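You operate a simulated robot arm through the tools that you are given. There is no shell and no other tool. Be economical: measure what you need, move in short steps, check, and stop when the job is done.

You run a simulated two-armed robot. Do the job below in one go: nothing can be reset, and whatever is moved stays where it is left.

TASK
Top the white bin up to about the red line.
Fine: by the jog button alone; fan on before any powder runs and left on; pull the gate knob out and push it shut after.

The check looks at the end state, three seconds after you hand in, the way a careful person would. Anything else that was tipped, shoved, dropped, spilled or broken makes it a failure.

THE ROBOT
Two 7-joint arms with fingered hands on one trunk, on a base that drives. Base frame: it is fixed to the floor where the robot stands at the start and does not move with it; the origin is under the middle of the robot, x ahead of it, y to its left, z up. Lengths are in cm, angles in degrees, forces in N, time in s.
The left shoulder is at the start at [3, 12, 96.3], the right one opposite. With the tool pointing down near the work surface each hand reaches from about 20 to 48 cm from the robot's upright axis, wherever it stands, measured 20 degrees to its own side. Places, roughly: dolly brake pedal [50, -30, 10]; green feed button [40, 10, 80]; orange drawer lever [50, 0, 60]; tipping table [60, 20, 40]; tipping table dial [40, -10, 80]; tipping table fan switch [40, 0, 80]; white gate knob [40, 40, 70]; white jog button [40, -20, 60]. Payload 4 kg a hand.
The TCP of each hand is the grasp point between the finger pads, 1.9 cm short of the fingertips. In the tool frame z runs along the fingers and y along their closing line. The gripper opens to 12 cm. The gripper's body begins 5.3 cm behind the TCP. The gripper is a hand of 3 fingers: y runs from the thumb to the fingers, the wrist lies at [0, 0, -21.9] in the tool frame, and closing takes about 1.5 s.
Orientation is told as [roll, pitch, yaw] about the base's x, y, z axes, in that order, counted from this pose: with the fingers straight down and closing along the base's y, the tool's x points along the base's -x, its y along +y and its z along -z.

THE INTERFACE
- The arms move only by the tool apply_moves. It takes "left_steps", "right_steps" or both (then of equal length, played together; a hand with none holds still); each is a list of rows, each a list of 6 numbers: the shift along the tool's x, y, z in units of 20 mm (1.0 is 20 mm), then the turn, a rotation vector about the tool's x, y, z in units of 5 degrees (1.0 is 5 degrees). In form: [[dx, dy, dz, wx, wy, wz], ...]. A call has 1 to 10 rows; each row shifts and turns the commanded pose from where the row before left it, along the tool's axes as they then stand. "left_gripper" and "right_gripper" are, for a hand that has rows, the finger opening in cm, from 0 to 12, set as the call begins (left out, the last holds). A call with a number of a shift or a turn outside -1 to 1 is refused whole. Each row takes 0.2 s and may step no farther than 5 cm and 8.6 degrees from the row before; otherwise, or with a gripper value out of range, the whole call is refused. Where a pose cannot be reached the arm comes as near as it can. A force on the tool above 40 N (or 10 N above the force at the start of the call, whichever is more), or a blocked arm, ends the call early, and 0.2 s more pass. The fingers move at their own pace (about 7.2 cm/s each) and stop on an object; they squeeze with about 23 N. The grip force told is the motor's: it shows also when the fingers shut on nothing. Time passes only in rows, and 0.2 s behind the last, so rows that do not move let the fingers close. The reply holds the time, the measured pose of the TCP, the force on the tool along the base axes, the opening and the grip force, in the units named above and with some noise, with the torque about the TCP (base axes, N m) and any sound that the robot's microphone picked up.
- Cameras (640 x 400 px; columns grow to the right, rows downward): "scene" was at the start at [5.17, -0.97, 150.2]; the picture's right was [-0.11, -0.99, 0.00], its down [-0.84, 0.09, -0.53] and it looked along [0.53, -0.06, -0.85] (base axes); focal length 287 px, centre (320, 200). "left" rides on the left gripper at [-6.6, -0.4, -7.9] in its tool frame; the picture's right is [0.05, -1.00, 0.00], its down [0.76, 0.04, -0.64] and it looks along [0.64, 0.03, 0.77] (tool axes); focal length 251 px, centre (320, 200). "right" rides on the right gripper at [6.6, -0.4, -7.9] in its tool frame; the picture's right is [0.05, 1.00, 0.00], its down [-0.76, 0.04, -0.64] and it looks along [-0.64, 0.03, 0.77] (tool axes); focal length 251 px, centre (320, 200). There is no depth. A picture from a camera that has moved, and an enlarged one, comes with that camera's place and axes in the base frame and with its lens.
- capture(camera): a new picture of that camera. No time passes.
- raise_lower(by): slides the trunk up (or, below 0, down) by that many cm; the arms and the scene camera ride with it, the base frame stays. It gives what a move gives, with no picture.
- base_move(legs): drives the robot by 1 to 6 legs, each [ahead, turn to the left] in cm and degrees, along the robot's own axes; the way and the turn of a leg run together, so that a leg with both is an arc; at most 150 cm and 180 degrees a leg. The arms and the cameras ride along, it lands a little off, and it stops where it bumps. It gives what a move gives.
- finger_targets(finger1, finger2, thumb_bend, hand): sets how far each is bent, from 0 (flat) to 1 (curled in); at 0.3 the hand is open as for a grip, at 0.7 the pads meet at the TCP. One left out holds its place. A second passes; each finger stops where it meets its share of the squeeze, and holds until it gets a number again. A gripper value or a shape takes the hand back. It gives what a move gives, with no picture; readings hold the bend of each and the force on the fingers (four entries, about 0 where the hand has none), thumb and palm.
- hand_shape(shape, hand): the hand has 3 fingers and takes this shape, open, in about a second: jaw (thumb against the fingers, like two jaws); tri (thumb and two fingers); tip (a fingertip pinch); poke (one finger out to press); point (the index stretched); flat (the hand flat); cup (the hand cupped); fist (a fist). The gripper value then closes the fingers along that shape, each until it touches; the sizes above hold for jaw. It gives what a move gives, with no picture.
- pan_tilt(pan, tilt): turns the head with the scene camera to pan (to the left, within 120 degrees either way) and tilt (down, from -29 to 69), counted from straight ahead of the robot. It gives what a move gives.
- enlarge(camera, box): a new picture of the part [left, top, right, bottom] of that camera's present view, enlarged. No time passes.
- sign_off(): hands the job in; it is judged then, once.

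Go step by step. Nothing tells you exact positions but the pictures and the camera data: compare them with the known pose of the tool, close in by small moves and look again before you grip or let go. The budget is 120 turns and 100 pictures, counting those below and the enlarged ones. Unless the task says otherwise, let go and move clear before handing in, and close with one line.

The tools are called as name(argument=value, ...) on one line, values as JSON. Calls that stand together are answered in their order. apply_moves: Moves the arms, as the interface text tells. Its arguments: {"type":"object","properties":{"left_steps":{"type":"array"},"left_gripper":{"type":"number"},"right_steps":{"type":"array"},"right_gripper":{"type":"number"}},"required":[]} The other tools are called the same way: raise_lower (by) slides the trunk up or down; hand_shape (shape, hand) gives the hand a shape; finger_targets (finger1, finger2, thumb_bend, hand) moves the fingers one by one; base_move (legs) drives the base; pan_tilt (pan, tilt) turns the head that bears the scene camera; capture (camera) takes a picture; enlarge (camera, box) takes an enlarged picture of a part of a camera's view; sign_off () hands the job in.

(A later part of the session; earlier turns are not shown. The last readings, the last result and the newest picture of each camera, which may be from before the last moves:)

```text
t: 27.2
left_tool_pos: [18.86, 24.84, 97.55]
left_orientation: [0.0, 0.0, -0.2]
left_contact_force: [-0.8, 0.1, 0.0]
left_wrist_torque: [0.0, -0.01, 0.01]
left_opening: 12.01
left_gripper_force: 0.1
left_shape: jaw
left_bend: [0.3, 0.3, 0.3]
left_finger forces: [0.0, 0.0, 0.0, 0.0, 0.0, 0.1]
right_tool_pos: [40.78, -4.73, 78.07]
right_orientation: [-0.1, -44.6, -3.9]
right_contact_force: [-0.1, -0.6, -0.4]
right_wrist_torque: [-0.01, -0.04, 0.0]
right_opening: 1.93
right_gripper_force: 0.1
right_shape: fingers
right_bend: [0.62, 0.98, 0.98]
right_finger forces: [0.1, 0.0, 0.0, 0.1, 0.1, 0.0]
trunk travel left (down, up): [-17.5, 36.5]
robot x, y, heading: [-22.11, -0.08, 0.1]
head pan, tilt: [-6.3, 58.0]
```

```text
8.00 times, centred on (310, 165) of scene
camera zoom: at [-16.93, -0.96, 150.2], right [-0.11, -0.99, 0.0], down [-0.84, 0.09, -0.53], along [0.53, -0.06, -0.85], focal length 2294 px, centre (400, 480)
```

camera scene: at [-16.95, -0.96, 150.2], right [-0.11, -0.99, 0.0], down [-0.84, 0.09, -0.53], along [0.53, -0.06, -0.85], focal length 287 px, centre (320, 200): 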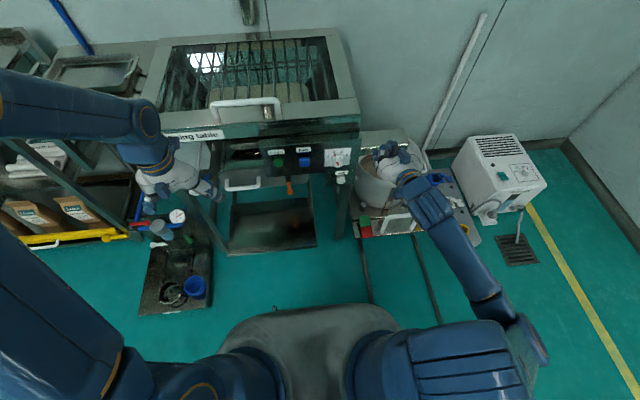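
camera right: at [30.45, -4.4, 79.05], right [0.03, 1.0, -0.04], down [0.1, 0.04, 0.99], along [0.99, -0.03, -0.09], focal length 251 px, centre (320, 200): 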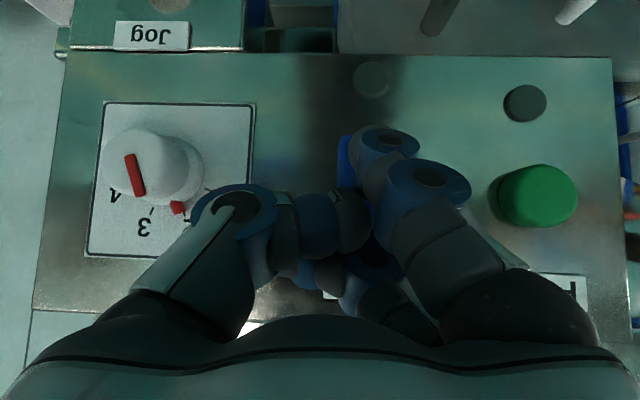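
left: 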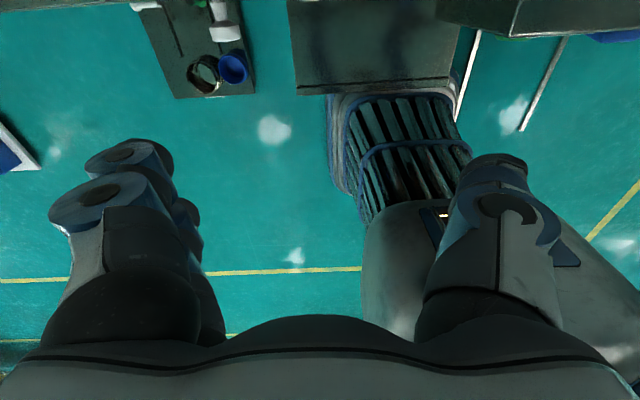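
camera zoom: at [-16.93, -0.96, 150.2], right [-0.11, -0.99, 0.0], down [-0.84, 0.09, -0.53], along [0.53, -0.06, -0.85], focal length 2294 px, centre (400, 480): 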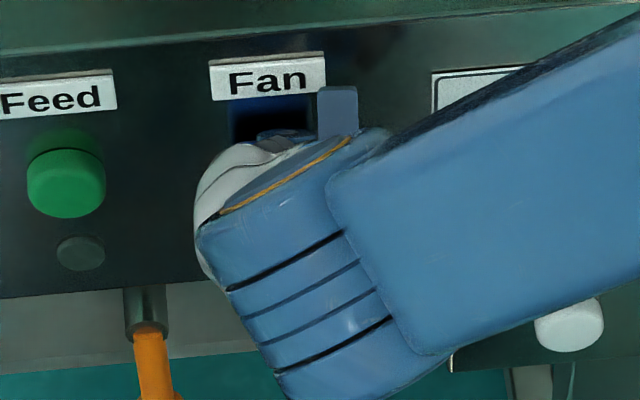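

No contact yet. I'll press forward in small steps.

apply_moves(right_steps=[[-0.18, 0, 0.18, 0, 0, 0], [-0.18, 0, 0.18, 0, 0, 0], [-0.18, 0, 0.18, 0, 0, 0]])

apply_moves(right_steps=[[-0.18, 0, 0.18, 0, 0, 0], [-0.18, 0, 0.18, 0, 0, 0]])

enlarge(camera="right", box=[240, 60, 560, 260])

```text
t: 28.0
left_tool_pos: [18.86, 24.73, 97.66]
left_orientation: [0.0, -0.1, -0.1]
left_contact_force: [0.5, 0.1, -0.4]
left_wrist_torque: [0.02, 0.01, -0.02]
left_opening: 11.96
left_gripper_force: 0.0
left_shape: jaw
left_bend: [0.3, 0.3, 0.3]
left_finger forces: [0.0, 0.0, 0.0, 0.0, 0.0, 0.0]
right_tool_pos: [42.0, -4.99, 77.92]
right_orientation: [0.0, -44.4, -3.9]
right_contact_force: [-10.0, -2.5, -0.1]
right_wrist_torque: [-0.02, 0.11, 0.21]
right_opening: 2.11
right_gripper_force: 5.4
right_shape: fingers
right_bend: [0.62, 0.98, 0.99]
right_finger forces: [4.6, 0.0, 0.0, 0.0, 7.0, 0.1]
trunk travel left (down, up): [-17.5, 36.5]
robot x, y, heading: [-22.08, -0.03, 0.3]
head pan, tilt: [-6.3, 58.0]
```

```text
t: 28.6
left_tool_pos: [18.64, 24.81, 97.68]
left_orientation: [0.0, -0.2, -0.1]
left_contact_force: [-1.3, 0.2, -0.1]
left_wrist_torque: [-0.03, -0.03, 0.03]
left_opening: 11.97
left_gripper_force: 0.0
left_shape: jaw
left_bend: [0.3, 0.3, 0.3]
left_finger forces: [0.0, 0.1, 0.0, 0.0, 0.0, 0.0]
right_tool_pos: [42.72, -4.77, 78.02]
right_orientation: [-0.2, -44.4, -3.7]
right_contact_force: [-28.3, -2.2, -1.8]
right_wrist_torque: [-0.01, 0.1, 0.44]
right_opening: 2.77
right_gripper_force: 11.1
right_shape: fingers
right_bend: [0.63, 0.99, 1.0]
right_finger forces: [9.3, 0.0, 0.0, 0.1, 12.3, 0.0]
trunk travel left (down, up): [-17.5, 36.5]
robot x, y, heading: [-22.09, 0.12, 0.1]
head pan, tilt: [-6.3, 58.0]
```

```text
2.00 times, centred on (400, 160) of right
camera zoom: at [32.4, -4.52, 79.03], right [0.03, 1.0, -0.04], down [0.1, 0.04, 0.99], along [0.99, -0.03, -0.1], focal length 503 px, centre (160, 280)
```

zoom: 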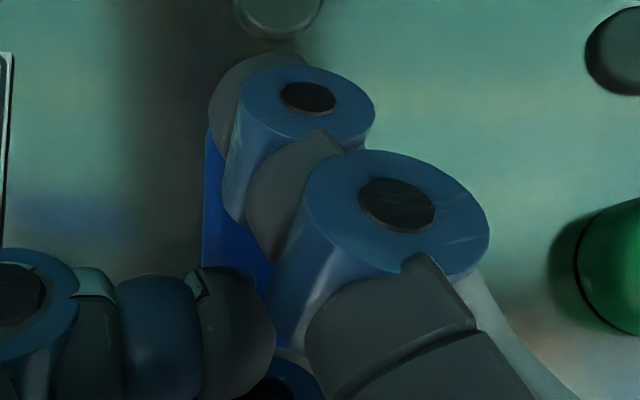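

The curled thumb touched too, so the press was shared with the upper half. I'll back off, straighten finger 1 more, and look.

apply_moves(right_steps=[[0.35, 0, -0.35, 0, 0, 0], [0.35, 0, -0.35, 0, 0, 0], [0.35, -0.4, -0.35, 0, 0, 0], [0.35, -0.5, -0.35, 0, 0, 0]])

finger_targets(hand="right", finger1=0.45, finger2=1.0, thumb_bend=1.0)

enlarge(camera="right", box=[240, 60, 560, 260])

enlarge(camera="scene", box=[270, 140, 350, 190])

```text
t: 29.6
left_tool_pos: [18.86, 24.81, 97.55]
left_orientation: [0.0, 0.0, -0.1]
left_contact_force: [-0.1, -0.3, 0.2]
left_wrist_torque: [0.03, 0.02, 0.0]
left_opening: 11.98
left_gripper_force: 0.0
left_shape: jaw
left_bend: [0.3, 0.3, 0.3]
left_finger forces: [0.0, 0.1, 0.0, 0.0, 0.0, 0.0]
right_tool_pos: [39.16, -6.37, 78.06]
right_orientation: [0.0, -44.6, -4.0]
right_contact_force: [0.4, 0.4, 0.1]
right_wrist_torque: [0.0, 0.02, -0.01]
right_opening: 2.05
right_gripper_force: 0.0
right_shape: fingers
right_bend: [0.62, 0.99, 0.99]
right_finger forces: [0.0, 0.0, 0.0, 0.0, 0.0, 0.0]
trunk travel left (down, up): [-17.5, 36.5]
robot x, y, heading: [-22.09, -0.05, 0.2]
head pan, tilt: [-6.3, 58.0]
heard: click, click
```

```text
t: 30.6
left_tool_pos: [18.94, 24.71, 97.69]
left_orientation: [0.0, 0.0, -0.1]
left_contact_force: [0.1, 0.2, -0.1]
left_wrist_torque: [0.0, -0.04, -0.01]
left_opening: 12.0
left_gripper_force: 0.1
left_shape: jaw
left_bend: [0.3, 0.3, 0.3]
left_finger forces: [0.1, 0.0, 0.0, 0.0, 0.0, 0.0]
right_tool_pos: [39.14, -6.35, 78.08]
right_orientation: [0.0, -44.6, -4.1]
right_contact_force: [-0.4, 0.2, -0.2]
right_wrist_torque: [-0.01, -0.03, 0.02]
right_opening: 3.69
right_gripper_force: 0.1
right_shape: fingers
right_bend: [0.45, 0.99, 0.99]
right_finger forces: [0.0, 0.1, 0.0, 0.1, 0.0, 0.0]
trunk travel left (down, up): [-17.5, 36.5]
robot x, y, heading: [-22.05, 0.3, -0.1]
head pan, tilt: [-6.3, 58.0]
```

```text
2.00 times, centred on (400, 160) of right
camera zoom: at [28.77, -6.03, 79.01], right [0.03, 1.0, -0.04], down [0.1, 0.04, 0.99], along [0.99, -0.04, -0.09], focal length 503 px, centre (160, 280)
```

zoom: 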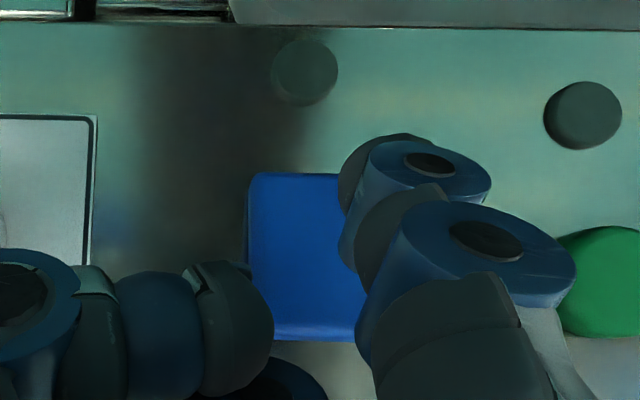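

```text
8.00 times, centred on (310, 165) of scene
camera zoom: at [-16.94, -0.97, 150.2], right [-0.11, -0.99, 0.0], down [-0.84, 0.09, -0.53], along [0.53, -0.06, -0.85], focal length 2294 px, centre (400, 480)
```

zoom: 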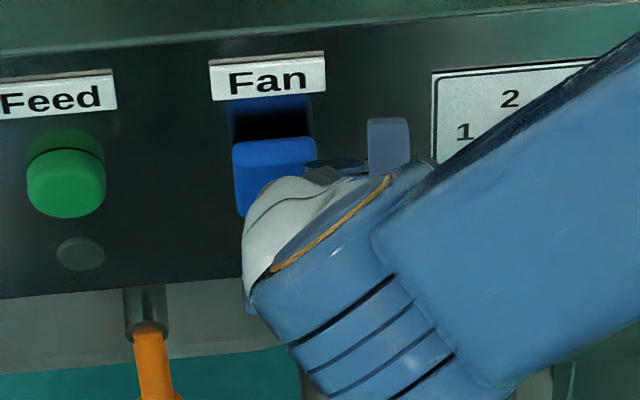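

I heard two clicks but the fan lamp is still dark and there is no hum, so it likely toggled back. The single finger is now aligned with the lower half; pressing with it.

apply_moves(right_steps=[[-0.2, 0, 0.48, 0, 0, 0], [-0.35, 0, 0.35, 0, 0, 0], [-0.18, 0, 0.18, 0, 0, 0], [-0.18, 0, 0.18, 0, 0, 0]])

apply_moves(right_steps=[[-0.18, 0, 0.18, 0, 0, 0], [-0.18, 0, 0.18, 0, 0, 0]])

enlarge(camera="scene", box=[270, 140, 350, 190])

enlarge(camera="right", box=[240, 60, 560, 260])

```text
t: 31.6
left_tool_pos: [18.86, 24.75, 97.56]
left_orientation: [0.1, 0.0, -0.1]
left_contact_force: [-0.7, 0.4, -0.8]
left_wrist_torque: [0.0, 0.01, 0.01]
left_opening: 12.02
left_gripper_force: 0.1
left_shape: jaw
left_bend: [0.3, 0.3, 0.3]
left_finger forces: [0.0, 0.1, 0.0, 0.0, 0.0, 0.1]
right_tool_pos: [42.04, -6.57, 77.56]
right_orientation: [-0.1, -44.4, -3.9]
right_contact_force: [-3.4, -0.1, 0.4]
right_wrist_torque: [0.06, 0.08, 0.19]
right_opening: 3.82
right_gripper_force: 2.0
right_shape: fingers
right_bend: [0.45, 0.99, 0.99]
right_finger forces: [3.8, 0.0, 0.0, 0.1, 0.0, 0.0]
trunk travel left (down, up): [-17.5, 36.5]
robot x, y, heading: [-22.12, 0.17, -0.1]
head pan, tilt: [-6.3, 58.0]
```

```text
t: 32.2
left_tool_pos: [18.8, 24.77, 97.59]
left_orientation: [0.0, -0.1, -0.1]
left_contact_force: [0.5, 0.1, -1.4]
left_wrist_torque: [0.01, -0.04, 0.0]
left_opening: 11.98
left_gripper_force: 0.1
left_shape: jaw
left_bend: [0.3, 0.3, 0.3]
left_finger forces: [0.1, 0.1, 0.0, 0.0, 0.1, 0.0]
right_tool_pos: [42.92, -6.45, 77.72]
right_orientation: [0.0, -44.4, -3.8]
right_contact_force: [-21.4, -0.2, 1.9]
right_wrist_torque: [0.01, 0.12, 0.58]
right_opening: 4.09
right_gripper_force: 5.8
right_shape: fingers
right_bend: [0.45, 0.99, 1.0]
right_finger forces: [11.2, 0.1, 0.0, 0.0, 0.0, 0.0]
trunk travel left (down, up): [-17.5, 36.5]
robot x, y, heading: [-22.16, -0.02, -0.1]
head pan, tilt: [-6.3, 58.0]
```

```text
8.00 times, centred on (310, 165) of scene
camera zoom: at [-17.24, -0.96, 150.21], right [-0.11, -0.99, 0.0], down [-0.84, 0.09, -0.53], along [0.53, -0.06, -0.85], focal length 2294 px, centre (400, 480)
```

zoom: 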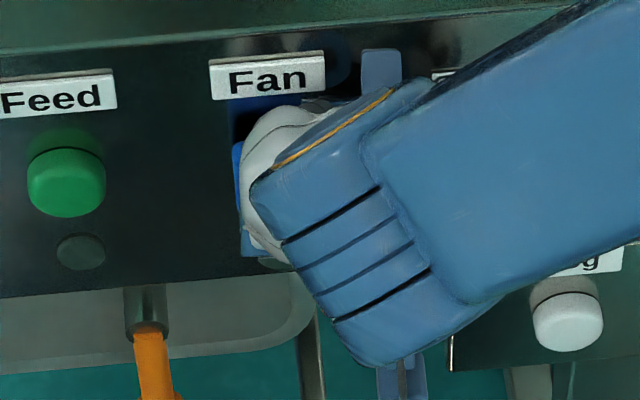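

```text
2.00 times, centred on (400, 160) of right
camera zoom: at [32.46, -6.18, 78.61], right [0.03, 1.0, -0.04], down [0.1, 0.03, 0.99], along [0.99, -0.03, -0.1], focal length 503 px, centre (160, 280)
```

zoom: 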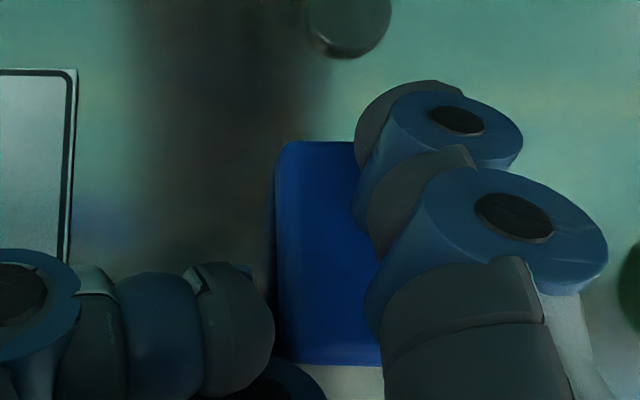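

The finger is pressing at about 20 N with no click yet. I'll press a little more, then release and listen.

apply_moves(right_steps=[[-0.15, 0, 0.15, 0, 0, 0], [-0.15, 0, 0.15, 0, 0, 0]])

apply_moves(right_steps=[[0.35, 0, -0.35, 0, 0, 0], [0.35, 0, -0.35, 0, 0, 0], [0.35, -1, -0.35, 0, 0, 0], [0.35, -1, -0.35, 0, 0, 0]])

enlarge(camera="right", box=[240, 60, 560, 260])

enlarge(camera="scene", box=[270, 140, 350, 190])

```text
t: 32.7
left_tool_pos: [18.78, 24.77, 97.59]
left_orientation: [0.0, -0.1, -0.2]
left_contact_force: [-0.2, 0.6, -0.5]
left_wrist_torque: [-0.02, 0.01, 0.0]
left_opening: 11.98
left_gripper_force: 0.0
left_shape: jaw
left_bend: [0.3, 0.3, 0.3]
left_finger forces: [0.1, 0.0, 0.1, 0.0, 0.1, 0.0]
right_tool_pos: [42.83, -6.23, 77.12]
right_orientation: [0.2, -43.6, -3.7]
right_contact_force: [-18.5, 1.2, 0.7]
right_wrist_torque: [-0.2, -0.14, 0.31]
right_opening: 3.97
right_gripper_force: 17.3
right_shape: fingers
right_bend: [0.45, 1.0, 1.0]
right_finger forces: [7.4, 28.0, 0.0, 0.1, 0.0, 0.0]
trunk travel left (down, up): [-17.5, 36.5]
robot x, y, heading: [-22.24, 0.01, -0.1]
head pan, tilt: [-6.3, 58.0]
stopped in row 2 (right hand): the force on the tool passed its limit at 41 N (the readings are from after the stop); the commanded pose is now the measured one
```

```text
t: 33.7
left_tool_pos: [18.82, 24.78, 97.51]
left_orientation: [0.0, 0.0, -0.1]
left_contact_force: [-1.3, 0.4, 0.0]
left_wrist_torque: [-0.04, -0.01, 0.06]
left_opening: 11.98
left_gripper_force: 0.0
left_shape: jaw
left_bend: [0.3, 0.3, 0.3]
left_finger forces: [0.1, 0.0, 0.0, 0.0, 0.0, 0.1]
right_tool_pos: [39.07, -10.12, 77.37]
right_orientation: [0.2, -44.0, -3.7]
right_contact_force: [0.4, -0.5, 0.9]
right_wrist_torque: [0.02, 0.02, -0.01]
right_opening: 3.67
right_gripper_force: 0.0
right_shape: fingers
right_bend: [0.45, 0.99, 1.0]
right_finger forces: [0.1, 0.1, 0.0, 0.1, 0.0, 0.1]
trunk travel left (down, up): [-17.5, 36.5]
robot x, y, heading: [-22.09, 0.0, 0.1]
head pan, tilt: [-6.3, 58.0]
```

```text
2.00 times, centred on (400, 160) of right
camera zoom: at [28.68, -9.77, 78.56], right [0.03, 1.0, -0.04], down [0.11, 0.03, 0.99], along [0.99, -0.03, -0.1], focal length 503 px, centre (160, 280)
```

zoom: 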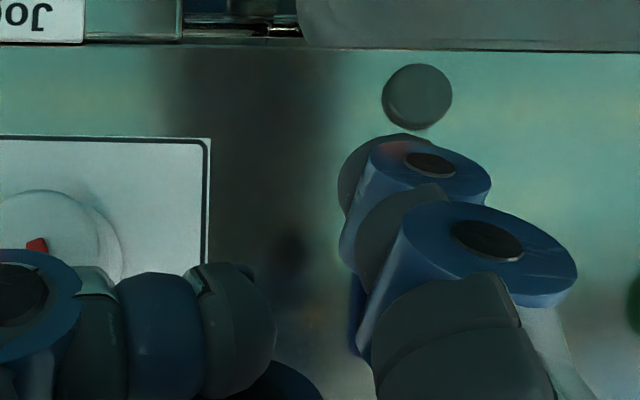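

```text
8.00 times, centred on (310, 165) of scene
camera zoom: at [-16.97, -1.0, 150.2], right [-0.11, -0.99, 0.0], down [-0.84, 0.09, -0.53], along [0.53, -0.06, -0.85], focal length 2294 px, centre (400, 480)
```

zoom: 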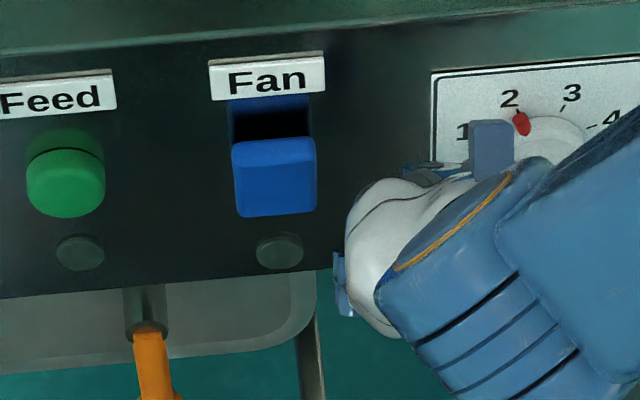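

That press was shared by finger 2's knuckle on the upper half. I'll back away and try pitching the hand more level so that finger 1 sits clearly in front and below.

apply_moves(right_steps=[[0.7, 0.6, -0.7, 0, 0, 0], [0.7, 0.6, -0.7, 0, 0, 0], [0, 0.6, 0, 0, -1, 0], [0, 0, 0, 0, -1, 0], [0, 0, 0, 0, -1, 0], [0, 0, 0, 0, -1, 0], [0, 0, 0, 0, -1, 0]])

capture(camera="right")

```text
t: 35.3
left_tool_pos: [18.9, 24.8, 97.68]
left_orientation: [0.0, 0.0, -0.2]
left_contact_force: [0.0, 0.0, 0.6]
left_wrist_torque: [0.01, 0.02, 0.01]
left_opening: 11.98
left_gripper_force: 0.0
left_shape: jaw
left_bend: [0.3, 0.3, 0.3]
left_finger forces: [0.0, 0.1, 0.0, 0.0, 0.0, 0.0]
right_tool_pos: [35.26, -6.34, 77.56]
right_orientation: [0.3, -69.1, -4.1]
right_contact_force: [-0.1, -0.2, -0.5]
right_wrist_torque: [0.0, 0.0, 0.01]
right_opening: 3.69
right_gripper_force: 0.0
right_shape: fingers
right_bend: [0.45, 0.99, 1.0]
right_finger forces: [0.1, 0.1, 0.0, 0.0, 0.0, 0.0]
trunk travel left (down, up): [-17.5, 36.5]
robot x, y, heading: [-22.2, -0.45, 0.0]
head pan, tilt: [-6.3, 58.0]
```

```text
59 pictures are left
camera right: at [25.47, -6.04, 74.15], right [0.04, 1.0, -0.05], down [-0.32, 0.06, 0.94], along [0.94, -0.03, 0.33], focal length 251 px, centre (320, 200)
```

right: 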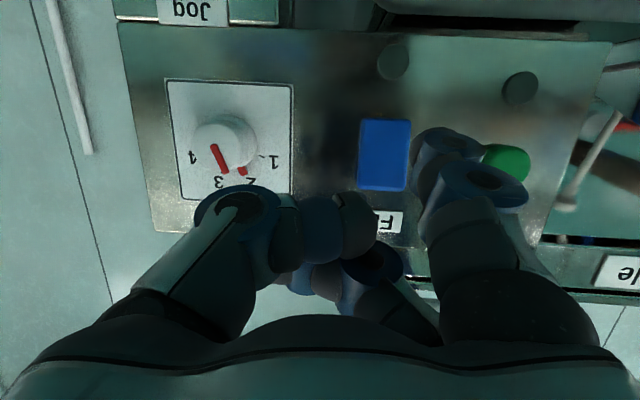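

That works at this place. Continue to level.

apply_moves(right_steps=[[0, 0, 0, 0, -1, 0], [0, 0, 0, 0, -1, 0], [0, 0, 0, 0, -1, 0], [0, 0, 0, 0, -0.8, 0]])

capture(camera="right")

enlarge(camera="scene", box=[240, 120, 400, 220])

```text
t: 36.3
left_tool_pos: [18.94, 24.83, 97.54]
left_orientation: [0.0, 0.0, -0.2]
left_contact_force: [0.3, -0.1, 0.6]
left_wrist_torque: [0.0, -0.03, 0.01]
left_opening: 11.99
left_gripper_force: 0.0
left_shape: jaw
left_bend: [0.3, 0.3, 0.3]
left_finger forces: [0.0, 0.1, 0.0, 0.0, 0.0, 0.0]
right_tool_pos: [35.25, -6.36, 77.49]
right_orientation: [3.9, -88.0, -7.6]
right_contact_force: [-0.2, 0.6, -0.6]
right_wrist_torque: [0.01, 0.04, 0.03]
right_opening: 3.7
right_gripper_force: 0.1
right_shape: fingers
right_bend: [0.45, 0.99, 1.0]
right_finger forces: [0.0, 0.0, 0.0, 0.0, 0.0, 0.0]
trunk travel left (down, up): [-17.5, 36.5]
robot x, y, heading: [-22.06, -0.22, 0.0]
head pan, tilt: [-6.3, 58.0]
```

```text
58 pictures are left
camera right: at [27.07, -6.19, 71.19], right [0.06, 1.0, -0.05], down [-0.61, 0.08, 0.79], along [0.79, -0.02, 0.62], focal length 251 px, centre (320, 200)
```

right: 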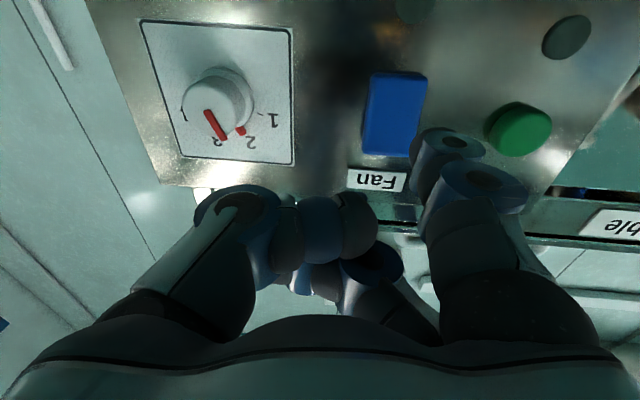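

```text
4.00 times, centred on (320, 170) of scene
camera zoom: at [-16.95, -0.96, 150.2], right [-0.11, -0.99, 0.0], down [-0.84, 0.09, -0.53], along [0.53, -0.06, -0.85], focal length 1147 px, centre (320, 320)
```

zoom: 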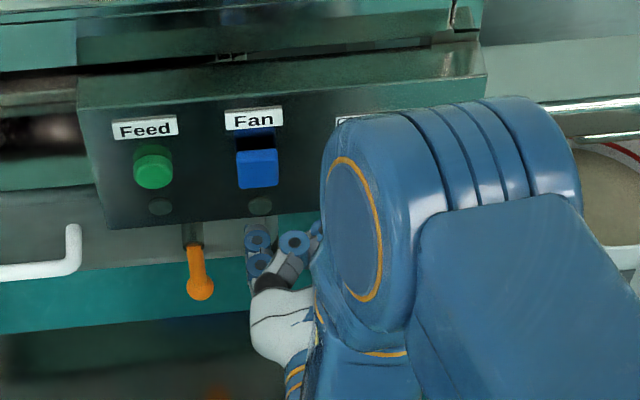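

The hand is now level, with finger 1 lowest. I'll move 3 cm forward with a small left shift and look before pressing.

apply_moves(right_steps=[[0, 0.3, 0.6, 0, 0, 0], [0, 0.2, 0.6, 0, 0, 0], [0, 0, 0.4, 0, 0, 0]])

enlarge(camera="right", box=[240, 0, 560, 200])

enlarge(camera="scene", box=[270, 140, 350, 190])

```text
t: 37.1
left_tool_pos: [18.81, 24.86, 97.56]
left_orientation: [0.0, 0.0, -0.1]
left_contact_force: [0.6, -1.0, 0.6]
left_wrist_torque: [0.03, -0.01, -0.02]
left_opening: 11.99
left_gripper_force: 0.1
left_shape: jaw
left_bend: [0.3, 0.3, 0.3]
left_finger forces: [0.1, 0.1, 0.1, 0.0, 0.0, 0.0]
right_tool_pos: [38.53, -5.51, 77.38]
right_orientation: [2.2, -87.9, -5.8]
right_contact_force: [-0.3, 0.9, -0.5]
right_wrist_torque: [0.02, 0.01, 0.0]
right_opening: 3.65
right_gripper_force: 0.1
right_shape: fingers
right_bend: [0.45, 0.99, 1.0]
right_finger forces: [0.1, 0.0, 0.0, 0.0, 0.0, 0.0]
trunk travel left (down, up): [-17.5, 36.5]
robot x, y, heading: [-22.0, 0.09, 0.5]
head pan, tilt: [-6.3, 58.0]
```

```text
2.00 times, centred on (400, 100) of right
camera zoom: at [30.42, -5.3, 70.99], right [0.06, 1.0, -0.05], down [-0.61, 0.08, 0.79], along [0.79, -0.02, 0.61], focal length 503 px, centre (160, 400)
```

zoom: 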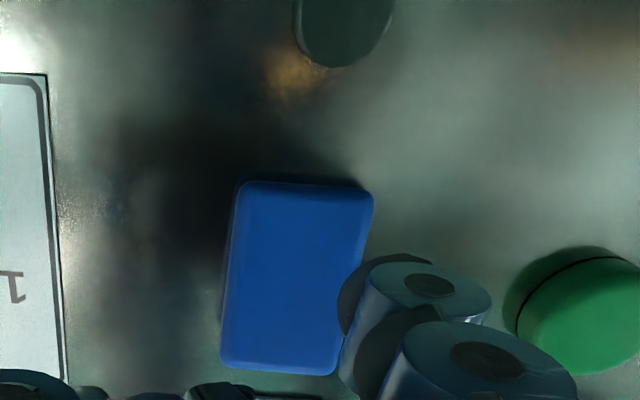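

```text
8.00 times, centred on (310, 165) of scene
camera zoom: at [-16.94, -0.97, 150.2], right [-0.11, -0.99, 0.0], down [-0.84, 0.09, -0.53], along [0.53, -0.06, -0.85], focal length 2294 px, centre (400, 480)
```

zoom: 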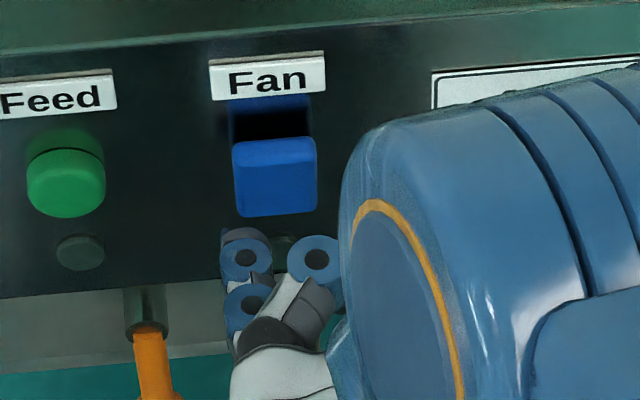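

The tip is at the rocker's lower edge region. Pressing straight in, in small steps.

apply_moves(right_steps=[[0.1, -0.15, 0.4, 0, 0, 0], [0, 0, 0.4, 0, 0, 0], [0, 0, 0.25, 0, 0, 0], [0, 0, 0.25, 0, 0, 0]])

apply_moves(right_steps=[[0, 0, 0.25, 0, 0, 0], [0, 0, 0.25, 0, 0, 0]])

enlarge(camera="right", box=[240, 0, 560, 200])

```text
t: 38.1
left_tool_pos: [18.71, 24.72, 97.67]
left_orientation: [0.1, -0.1, -0.1]
left_contact_force: [-0.1, -0.4, 0.0]
left_wrist_torque: [0.02, 0.03, -0.02]
left_opening: 11.97
left_gripper_force: 0.1
left_shape: jaw
left_bend: [0.3, 0.3, 0.3]
left_finger forces: [0.1, 0.0, 0.1, 0.0, 0.1, 0.0]
right_tool_pos: [40.52, -5.89, 76.89]
right_orientation: [0.8, -87.5, -4.3]
right_contact_force: [-35.6, -1.9, 0.5]
right_wrist_torque: [0.08, 0.46, 1.69]
right_opening: 3.7
right_gripper_force: 17.8
right_shape: fingers
right_bend: [0.44, 0.99, 1.0]
right_finger forces: [35.0, 0.0, 0.0, 0.1, 0.1, 0.0]
trunk travel left (down, up): [-17.5, 36.5]
robot x, y, heading: [-22.18, 0.27, 0.1]
head pan, tilt: [-6.3, 58.0]
```

```text
t: 38.4
left_tool_pos: [18.85, 24.75, 97.54]
left_orientation: [0.0, -0.1, -0.1]
left_contact_force: [-0.1, -0.8, -0.9]
left_wrist_torque: [0.0, 0.04, -0.01]
left_opening: 12.01
left_gripper_force: 0.1
left_shape: jaw
left_bend: [0.3, 0.3, 0.3]
left_finger forces: [0.0, 0.1, 0.1, 0.0, 0.0, 0.0]
right_tool_pos: [40.58, -5.81, 76.34]
right_orientation: [-1.3, -87.0, -2.1]
right_contact_force: [-23.2, -2.2, 2.6]
right_wrist_torque: [0.12, 0.12, 1.1]
right_opening: 3.56
right_gripper_force: 11.3
right_shape: fingers
right_bend: [0.44, 0.99, 1.0]
right_finger forces: [22.9, 0.0, 0.0, 0.0, 0.0, 0.0]
trunk travel left (down, up): [-17.5, 36.5]
robot x, y, heading: [-22.38, -0.31, 0.0]
head pan, tilt: [-6.3, 58.0]
stopped in row 1 (right hand): the force on the tool passed its limit at 51 N (the readings are from after the stop); the commanded pose is now the measured one
```

```text
2.00 times, centred on (400, 100) of right
camera zoom: at [32.3, -5.72, 70.16], right [0.06, 1.0, -0.06], down [-0.6, 0.08, 0.8], along [0.8, -0.01, 0.6], focal length 503 px, centre (160, 400)
```

zoom: 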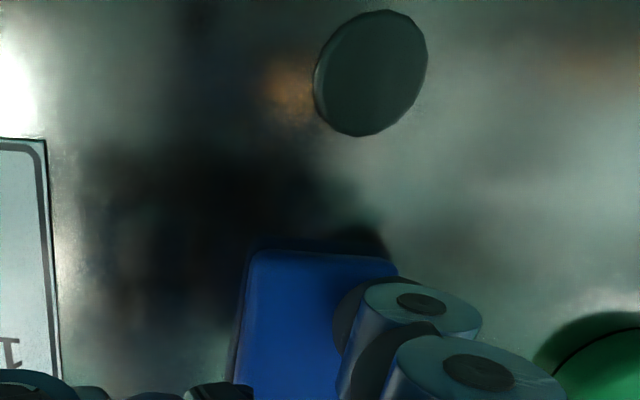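

Even 50 N on the lower edge alone does nothing, so it isn't toggled from there. I'll back off and look at the switch's profile from the side.

apply_moves(right_steps=[[0, 0, -1, 0, 0, 0], [0, 0, -1, 0, 0, 0], [0, 0, -1, 0, 0, 0], [0, -1, -1, 0, 0, 0], [-1, -1, 0, 0, 0, 0], [-1, -1, 0, 0, 0, 0], [-1, -1, 0, 0, 0, 0], [0, -1, 0, 0, 0, 0]])

capture(camera="right")

enlarge(camera="scene", box=[290, 140, 338, 170])

```text
t: 40.2
left_tool_pos: [18.96, 24.74, 97.57]
left_orientation: [-0.1, -0.1, -0.2]
left_contact_force: [0.3, 0.5, 0.7]
left_wrist_torque: [0.0, 0.01, -0.02]
left_opening: 11.96
left_gripper_force: 0.0
left_shape: jaw
left_bend: [0.3, 0.3, 0.3]
left_finger forces: [0.0, 0.0, 0.0, 0.0, 0.1, 0.0]
right_tool_pos: [32.89, -15.46, 82.74]
right_orientation: [-0.6, -87.3, -2.9]
right_contact_force: [-0.6, 0.0, -0.1]
right_wrist_torque: [0.01, 0.01, 0.01]
right_opening: 3.7
right_gripper_force: 0.0
right_shape: fingers
right_bend: [0.45, 0.99, 1.0]
right_finger forces: [0.0, 0.0, 0.0, 0.1, 0.0, 0.0]
trunk travel left (down, up): [-17.5, 36.5]
robot x, y, heading: [-22.37, -0.05, 0.2]
head pan, tilt: [-6.3, 58.0]
```

```text
53 pictures are left
camera right: at [24.52, -15.27, 76.58], right [0.06, 1.0, -0.05], down [-0.6, 0.08, 0.79], along [0.8, -0.01, 0.61], focal length 251 px, centre (320, 200)
```

right: 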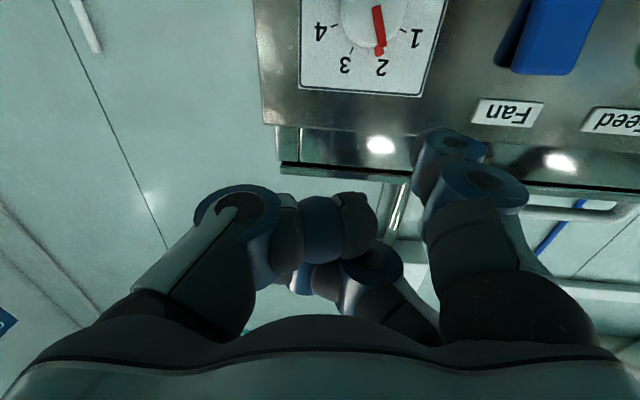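

```text
13.33 times, centred on (314, 155) of scene
camera zoom: at [-16.96, -0.99, 150.2], right [-0.11, -0.99, 0.0], down [-0.84, 0.09, -0.53], along [0.53, -0.06, -0.85], focal length 3824 px, centre (400, 800)
```

zoom: 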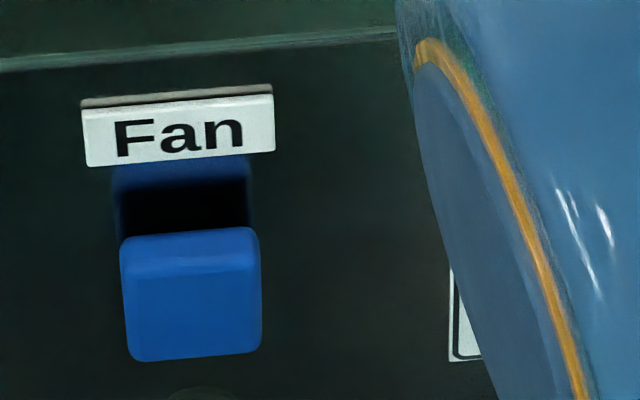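

enlarge(camera="right", box=[460, 0, 640, 112])

apply_moves(right_steps=[[1, -0.5, 0, 0, 0, 0], [1, 0, 0, 0, 0, 0], [1, 0, -0.5, 0, 0, 0], [1, 0, -0.5, 0, 0, 0]])

enlarge(camera="right", box=[380, 0, 572, 120])

```text
3.56 times, centred on (550, 56) of right
camera zoom: at [24.52, -15.27, 76.58], right [0.06, 1.0, -0.05], down [-0.6, 0.08, 0.79], along [0.8, -0.01, 0.61], focal length 894 px, centre (-498, 712)
```

zoom: 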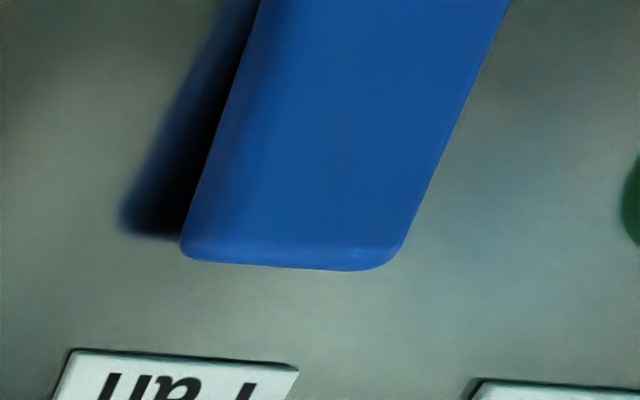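

```text
t: 41.2
left_tool_pos: [18.86, 24.86, 97.61]
left_orientation: [0.0, 0.0, -0.1]
left_contact_force: [-1.0, -0.3, -0.3]
left_wrist_torque: [0.0, 0.03, 0.03]
left_opening: 11.98
left_gripper_force: 0.0
left_shape: jaw
left_bend: [0.3, 0.3, 0.3]
left_finger forces: [0.0, 0.0, 0.0, 0.0, 0.0, 0.0]
right_tool_pos: [30.26, -16.0, 75.08]
right_orientation: [-0.3, -87.3, -3.3]
right_contact_force: [0.2, -0.1, -0.6]
right_wrist_torque: [0.02, -0.05, 0.01]
right_opening: 3.67
right_gripper_force: 0.0
right_shape: fingers
right_bend: [0.45, 0.99, 1.0]
right_finger forces: [0.1, 0.0, 0.0, 0.0, 0.1, 0.0]
trunk travel left (down, up): [-17.5, 36.5]
robot x, y, heading: [-22.64, -0.16, -0.5]
head pan, tilt: [-6.3, 58.0]
```

```text
3.33 times, centred on (476, 60) of right
camera zoom: at [21.97, -15.96, 68.89], right [0.06, 1.0, -0.05], down [-0.6, 0.08, 0.79], along [0.8, -0.01, 0.61], focal length 838 px, centre (-200, 667)
```

zoom: 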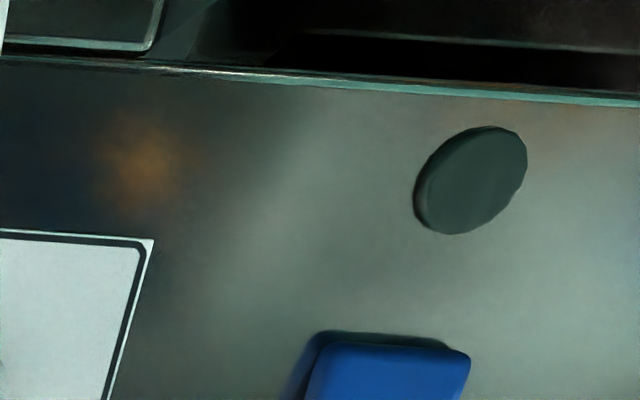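

The profile shows the rocker's bottom is in and its top sticks out, so it must be pressed at the top. I'll line finger 1 up with the top of the rocker.

apply_moves(right_steps=[[-0.49, 0.88, 0.56, 0, 0, 0], [-0.49, 0.88, 0.56, 0, 0, 0], [-0.49, 0.88, 0.56, 0, 0, 0], [-0.49, 0.88, 0.56, 0, 0, 0], [-0.49, 0.88, 0.56, 0, 0, 0], [-0.49, 0.88, 0.56, 0, 0, 0]])

enlarge(camera="right", box=[240, 0, 560, 200])

enlarge(camera="scene", box=[270, 140, 350, 190])

```text
t: 42.6
left_tool_pos: [18.98, 24.78, 97.55]
left_orientation: [0.0, -0.1, -0.1]
left_contact_force: [0.2, -0.5, 0.6]
left_wrist_torque: [0.0, 0.02, 0.0]
left_opening: 11.98
left_gripper_force: 0.1
left_shape: jaw
left_bend: [0.3, 0.3, 0.3]
left_finger forces: [0.0, 0.0, 0.0, 0.1, 0.0, 0.1]
right_tool_pos: [37.88, -6.06, 80.63]
right_orientation: [-0.8, -87.3, -2.9]
right_contact_force: [0.1, 0.1, -0.4]
right_wrist_torque: [0.01, 0.05, -0.03]
right_opening: 3.68
right_gripper_force: 0.1
right_shape: fingers
right_bend: [0.45, 0.99, 1.0]
right_finger forces: [0.0, 0.0, 0.0, 0.0, 0.0, 0.0]
trunk travel left (down, up): [-17.5, 36.5]
robot x, y, heading: [-22.14, 0.42, -0.0]
head pan, tilt: [-6.3, 58.0]
```

```text
2.00 times, centred on (400, 100) of right
camera zoom: at [29.53, -5.99, 74.31], right [0.06, 1.0, -0.05], down [-0.6, 0.08, 0.79], along [0.8, -0.01, 0.61], focal length 503 px, centre (160, 400)
```

zoom: 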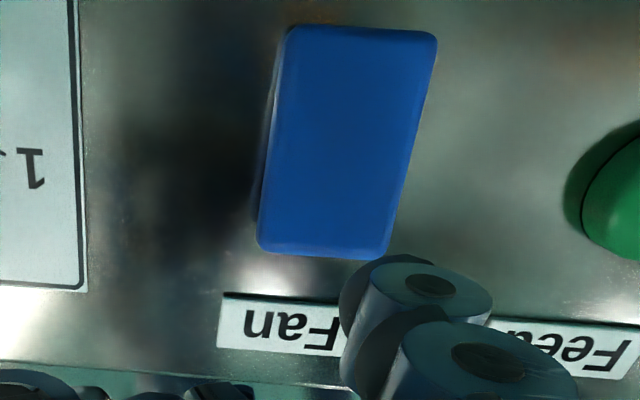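

```text
8.00 times, centred on (310, 165) of scene
camera zoom: at [-16.97, -0.94, 150.2], right [-0.11, -0.99, 0.0], down [-0.84, 0.09, -0.53], along [0.53, -0.06, -0.85], focal length 2294 px, centre (400, 480)
```

zoom: 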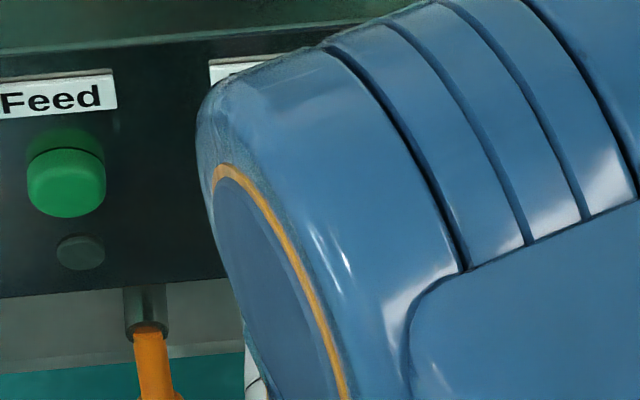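

Aligned, a bit high. I'll lower 0.6 cm and press straight in.

apply_moves(right_steps=[[0.3, 0, 0.2, 0, 0, 0], [0, 0, 0.3, 0, 0, 0], [0, 0, 0.3, 0, 0, 0], [0, 0, 0.3, 0, 0, 0]])

apply_moves(right_steps=[[0, 0, 0.25, 0, 0, 0], [0, 0, 0.25, 0, 0, 0]])

enlarge(camera="right", box=[240, 0, 560, 200])

```text
t: 43.6
left_tool_pos: [18.99, 24.74, 97.61]
left_orientation: [0.0, -0.1, -0.1]
left_contact_force: [0.8, -0.2, 0.2]
left_wrist_torque: [0.02, -0.02, 0.02]
left_opening: 11.96
left_gripper_force: 0.1
left_shape: jaw
left_bend: [0.3, 0.3, 0.3]
left_finger forces: [0.0, 0.0, 0.0, 0.0, 0.1, 0.1]
right_tool_pos: [40.05, -6.4, 79.84]
right_orientation: [-1.0, -87.4, -2.6]
right_contact_force: [0.4, -0.7, -0.4]
right_wrist_torque: [-0.01, -0.01, -0.02]
right_opening: 3.72
right_gripper_force: 0.0
right_shape: fingers
right_bend: [0.45, 0.99, 1.0]
right_finger forces: [0.0, 0.0, 0.0, 0.0, 0.0, 0.1]
trunk travel left (down, up): [-17.5, 36.5]
robot x, y, heading: [-22.02, 0.16, 0.0]
head pan, tilt: [-6.3, 58.0]
```

```text
t: 44.4
left_tool_pos: [18.76, 24.72, 97.67]
left_orientation: [0.0, -0.1, -0.1]
left_contact_force: [0.4, 0.6, 0.6]
left_wrist_torque: [-0.03, 0.03, 0.02]
left_opening: 11.99
left_gripper_force: 0.1
left_shape: jaw
left_bend: [0.3, 0.3, 0.3]
left_finger forces: [0.0, 0.0, 0.0, 0.1, 0.0, 0.0]
right_tool_pos: [40.41, -6.51, 79.38]
right_orientation: [-5.2, -86.5, 1.7]
right_contact_force: [-28.6, -4.9, 5.2]
right_wrist_torque: [0.21, 0.31, 1.46]
right_opening: 3.62
right_gripper_force: 13.4
right_shape: fingers
right_bend: [0.45, 0.99, 1.0]
right_finger forces: [27.9, 0.0, 0.0, 0.0, 0.0, 0.0]
trunk travel left (down, up): [-17.5, 36.5]
robot x, y, heading: [-22.07, -0.37, -0.4]
head pan, tilt: [-6.3, 58.0]
heard: click
stopped in row 2 (right hand): the force on the tool passed its limit at 42 N (the readings are from after the stop); the commanded pose is now the measured one
```

```text
2.00 times, centred on (400, 100) of right
camera zoom: at [31.96, -6.38, 73.27], right [0.06, 1.0, -0.06], down [-0.59, 0.08, 0.8], along [0.8, -0.01, 0.6], focal length 503 px, centre (160, 400)
```

zoom: 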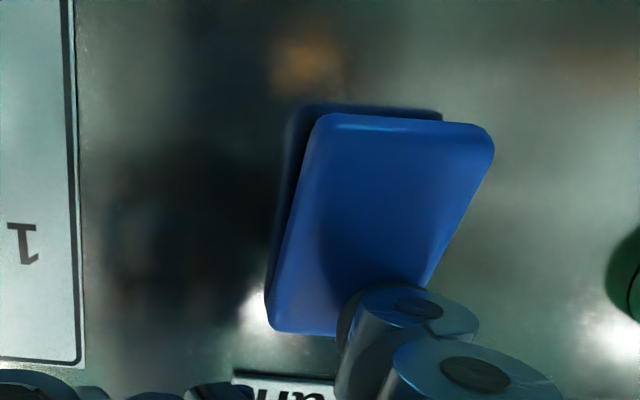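

One click, and the rocker's bottom now stands out, so it has flipped. I'll retreat straight back and check.

apply_moves(right_steps=[[0, 0, -1, 0, 0, 0], [0, 0, -1, 0, 0, 0], [0, 0, -1, 0, 0, 0], [0, 0, -1, 0, 0, 0], [0, -1, 0, 0, 0, 0], [0, -1, 0, 0, 0, 0], [0, -1, 0, 0, 0, 0], [0, -1, 0, 0, 0, 0]])

capture(camera="right")

enlarge(camera="scene", box=[240, 120, 400, 220])

```text
t: 46.1
left_tool_pos: [18.82, 24.78, 97.6]
left_orientation: [0.0, 0.0, -0.1]
left_contact_force: [-0.5, 0.0, 0.1]
left_wrist_torque: [-0.02, 0.0, 0.05]
left_opening: 11.97
left_gripper_force: 0.1
left_shape: jaw
left_bend: [0.3, 0.3, 0.3]
left_finger forces: [0.1, 0.0, 0.0, 0.0, 0.0, 0.0]
right_tool_pos: [32.16, -13.86, 79.93]
right_orientation: [-3.3, -86.9, -0.3]
right_contact_force: [0.1, -0.3, 0.2]
right_wrist_torque: [-0.06, -0.01, 0.03]
right_opening: 3.73
right_gripper_force: 0.0
right_shape: fingers
right_bend: [0.45, 0.99, 1.0]
right_finger forces: [0.0, 0.0, 0.1, 0.0, 0.0, 0.1]
trunk travel left (down, up): [-17.5, 36.5]
robot x, y, heading: [-22.0, 0.05, 0.2]
head pan, tilt: [-6.3, 58.0]
```

```text
46 pictures are left
camera right: at [23.81, -13.74, 73.77], right [0.06, 1.0, -0.06], down [-0.6, 0.08, 0.8], along [0.8, -0.01, 0.6], focal length 251 px, centre (320, 200)
```

right: 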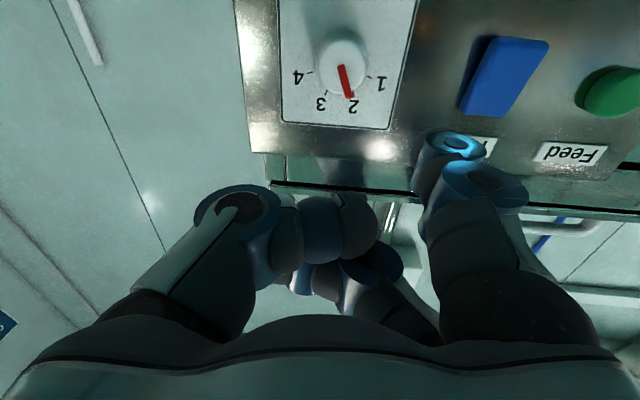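

```text
4.00 times, centred on (320, 170) of scene
camera zoom: at [-17.0, -0.99, 150.2], right [-0.11, -0.99, 0.0], down [-0.84, 0.09, -0.53], along [0.53, -0.06, -0.85], focal length 1147 px, centre (320, 320)
```

zoom: 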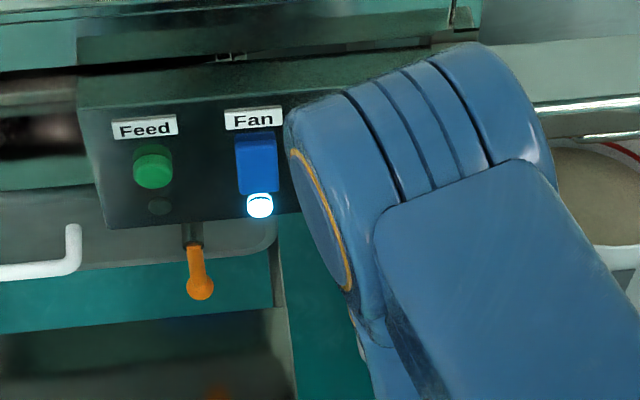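

The fan lamp is lit. Next is the gate knob with the left hand, so I'll locate it.

enlarge(camera="scene", box=[120, 120, 280, 220])

apply_moves(left_steps=[[0, 0.5, 0.5, 0, -1, 0], [0, 0.5, 0.5, 0, -1, 0], [0, 0.5, 0.5, 0, -1, 0], [0, 0.5, 0.5, 0, -1, 0], [0, 0.5, 0.5, 0, -1, 0], [0, 0.5, 0.5, 0, -1, 0], [0, 0, 0.5, 0, -1, 0], [0, 0, 0.5, 0, -1, 0], [0.5, 0, 0.5, 0, -1, 0], [0.5, 0, 0.5, 0, -1, 0]])

capture(camera="left")

```text
4.00 times, centred on (200, 170) of scene
camera zoom: at [-17.0, -0.99, 150.2], right [-0.11, -0.99, 0.0], down [-0.84, 0.09, -0.53], along [0.53, -0.06, -0.85], focal length 1147 px, centre (800, 320)
```

zoom: 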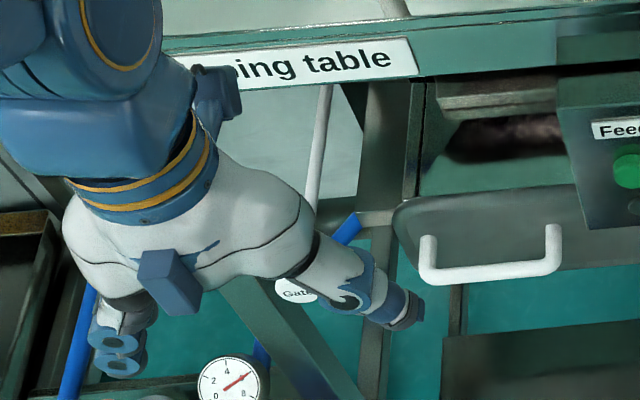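

```text
t: 48.4
left_tool_pos: [21.09, 30.92, 87.15]
left_orientation: [0.0, -50.1, -0.2]
left_contact_force: [0.6, -0.1, -0.1]
left_wrist_torque: [0.01, 0.01, 0.02]
left_opening: 12.0
left_gripper_force: 0.1
left_shape: jaw
left_bend: [0.3, 0.3, 0.3]
left_finger forces: [0.0, 0.0, 0.0, 0.1, 0.1, 0.0]
right_tool_pos: [32.22, -13.83, 79.96]
right_orientation: [-4.0, -86.8, 0.5]
right_contact_force: [-0.2, -0.3, -0.1]
right_wrist_torque: [0.01, 0.02, -0.01]
right_opening: 3.7
right_gripper_force: 0.1
right_shape: fingers
right_bend: [0.45, 0.99, 1.0]
right_finger forces: [0.0, 0.0, 0.0, 0.1, 0.0, 0.0]
trunk travel left (down, up): [-17.5, 36.5]
robot x, y, heading: [-21.85, 0.05, -0.0]
head pan, tilt: [-6.3, 58.0]
```

```text
43 pictures are left
camera left: at [19.27, 30.5, 97.41], right [-0.04, -1.0, -0.04], down [-0.98, 0.04, -0.17], along [0.17, 0.03, -0.98], focal length 251 px, centre (320, 200)
```

left: 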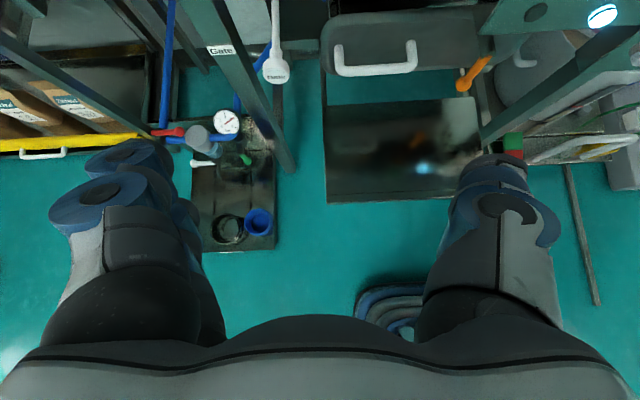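

The gate knob is near [45.5, 37.6, 63] on a horizontal rod. I'll bring the open left hand in front of it, turning level.

apply_moves(left_steps=[[0.3, 0.3, 1, 0, 0, 0], [0.3, 0.3, 1, 0, 0, 0], [0.3, 0.3, 1, 0, 0, 0], [0.3, 0.3, 1, 0, 0, 0], [0.3, 0.3, 1, 0, 0, 0], [0.3, 0.3, 1, 0, 0, 0], [0.3, 0.3, 1, 0, 0, 0], [0.3, 0.3, 0.7, 0, 0, 0]])

apply_moves(left_steps=[[0.5, 0.3, 0, 0, -1, 0], [0.5, 0.3, 0, 0, -1, 0], [0.5, 0.2, 0, 0, -1, 0], [0.5, 0, 0, 0, -1, 0], [0.5, 0, 0, 0, -1, 0], [0.5, 0, 0, 0, -1, 0], [0, 0, 0, 0, -1, 0]])

capture(camera="left")

```text
t: 50.1
left_tool_pos: [29.85, 35.67, 73.69]
left_orientation: [0.0, -50.1, -0.1]
left_contact_force: [-0.6, 0.4, 0.0]
left_wrist_torque: [-0.01, 0.0, -0.02]
left_opening: 11.99
left_gripper_force: 0.1
left_shape: jaw
left_bend: [0.3, 0.3, 0.3]
left_finger forces: [0.1, 0.0, 0.0, 0.0, 0.1, 0.0]
right_tool_pos: [32.18, -13.88, 79.88]
right_orientation: [-3.8, -86.7, 0.2]
right_contact_force: [0.4, -0.5, -0.4]
right_wrist_torque: [0.02, 0.0, 0.04]
right_opening: 3.69
right_gripper_force: 0.0
right_shape: fingers
right_bend: [0.45, 0.99, 1.0]
right_finger forces: [0.0, 0.1, 0.1, 0.0, 0.0, 0.0]
trunk travel left (down, up): [-17.5, 36.5]
robot x, y, heading: [-22.07, 0.13, 0.2]
head pan, tilt: [-6.3, 58.0]
```

```text
t: 51.8
left_tool_pos: [27.12, 37.18, 68.39]
left_orientation: [-0.4, -85.1, 0.3]
left_contact_force: [-0.6, 0.0, 0.6]
left_wrist_torque: [-0.02, 0.02, 0.0]
left_opening: 11.99
left_gripper_force: 0.0
left_shape: jaw
left_bend: [0.3, 0.3, 0.3]
left_finger forces: [0.0, 0.1, 0.0, 0.0, 0.1, 0.0]
right_tool_pos: [32.11, -13.72, 79.9]
right_orientation: [-3.6, -86.8, 0.1]
right_contact_force: [0.1, -0.1, 0.4]
right_wrist_torque: [0.01, 0.02, 0.01]
right_opening: 3.7
right_gripper_force: 0.0
right_shape: fingers
right_bend: [0.45, 0.99, 1.0]
right_finger forces: [0.0, 0.0, 0.1, 0.1, 0.0, 0.0]
trunk travel left (down, up): [-17.5, 36.5]
robot x, y, heading: [-21.79, 0.43, -0.2]
head pan, tilt: [-6.3, 58.0]
```

```text
42 pictures are left
camera left: at [19.89, 36.79, 75.71], right [-0.01, -1.0, -0.05], down [-0.71, 0.04, -0.71], along [0.71, 0.03, -0.71], focal length 251 px, centre (320, 200)
```

left: 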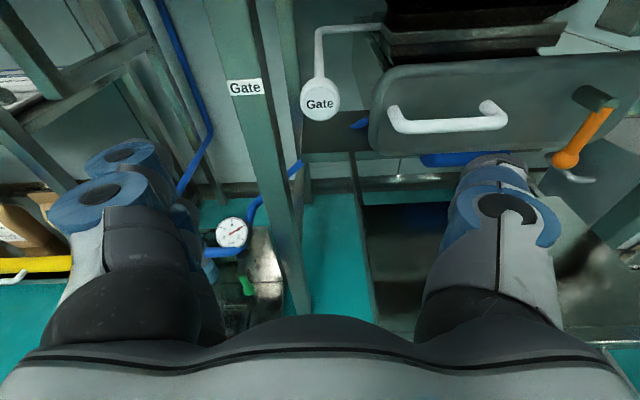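

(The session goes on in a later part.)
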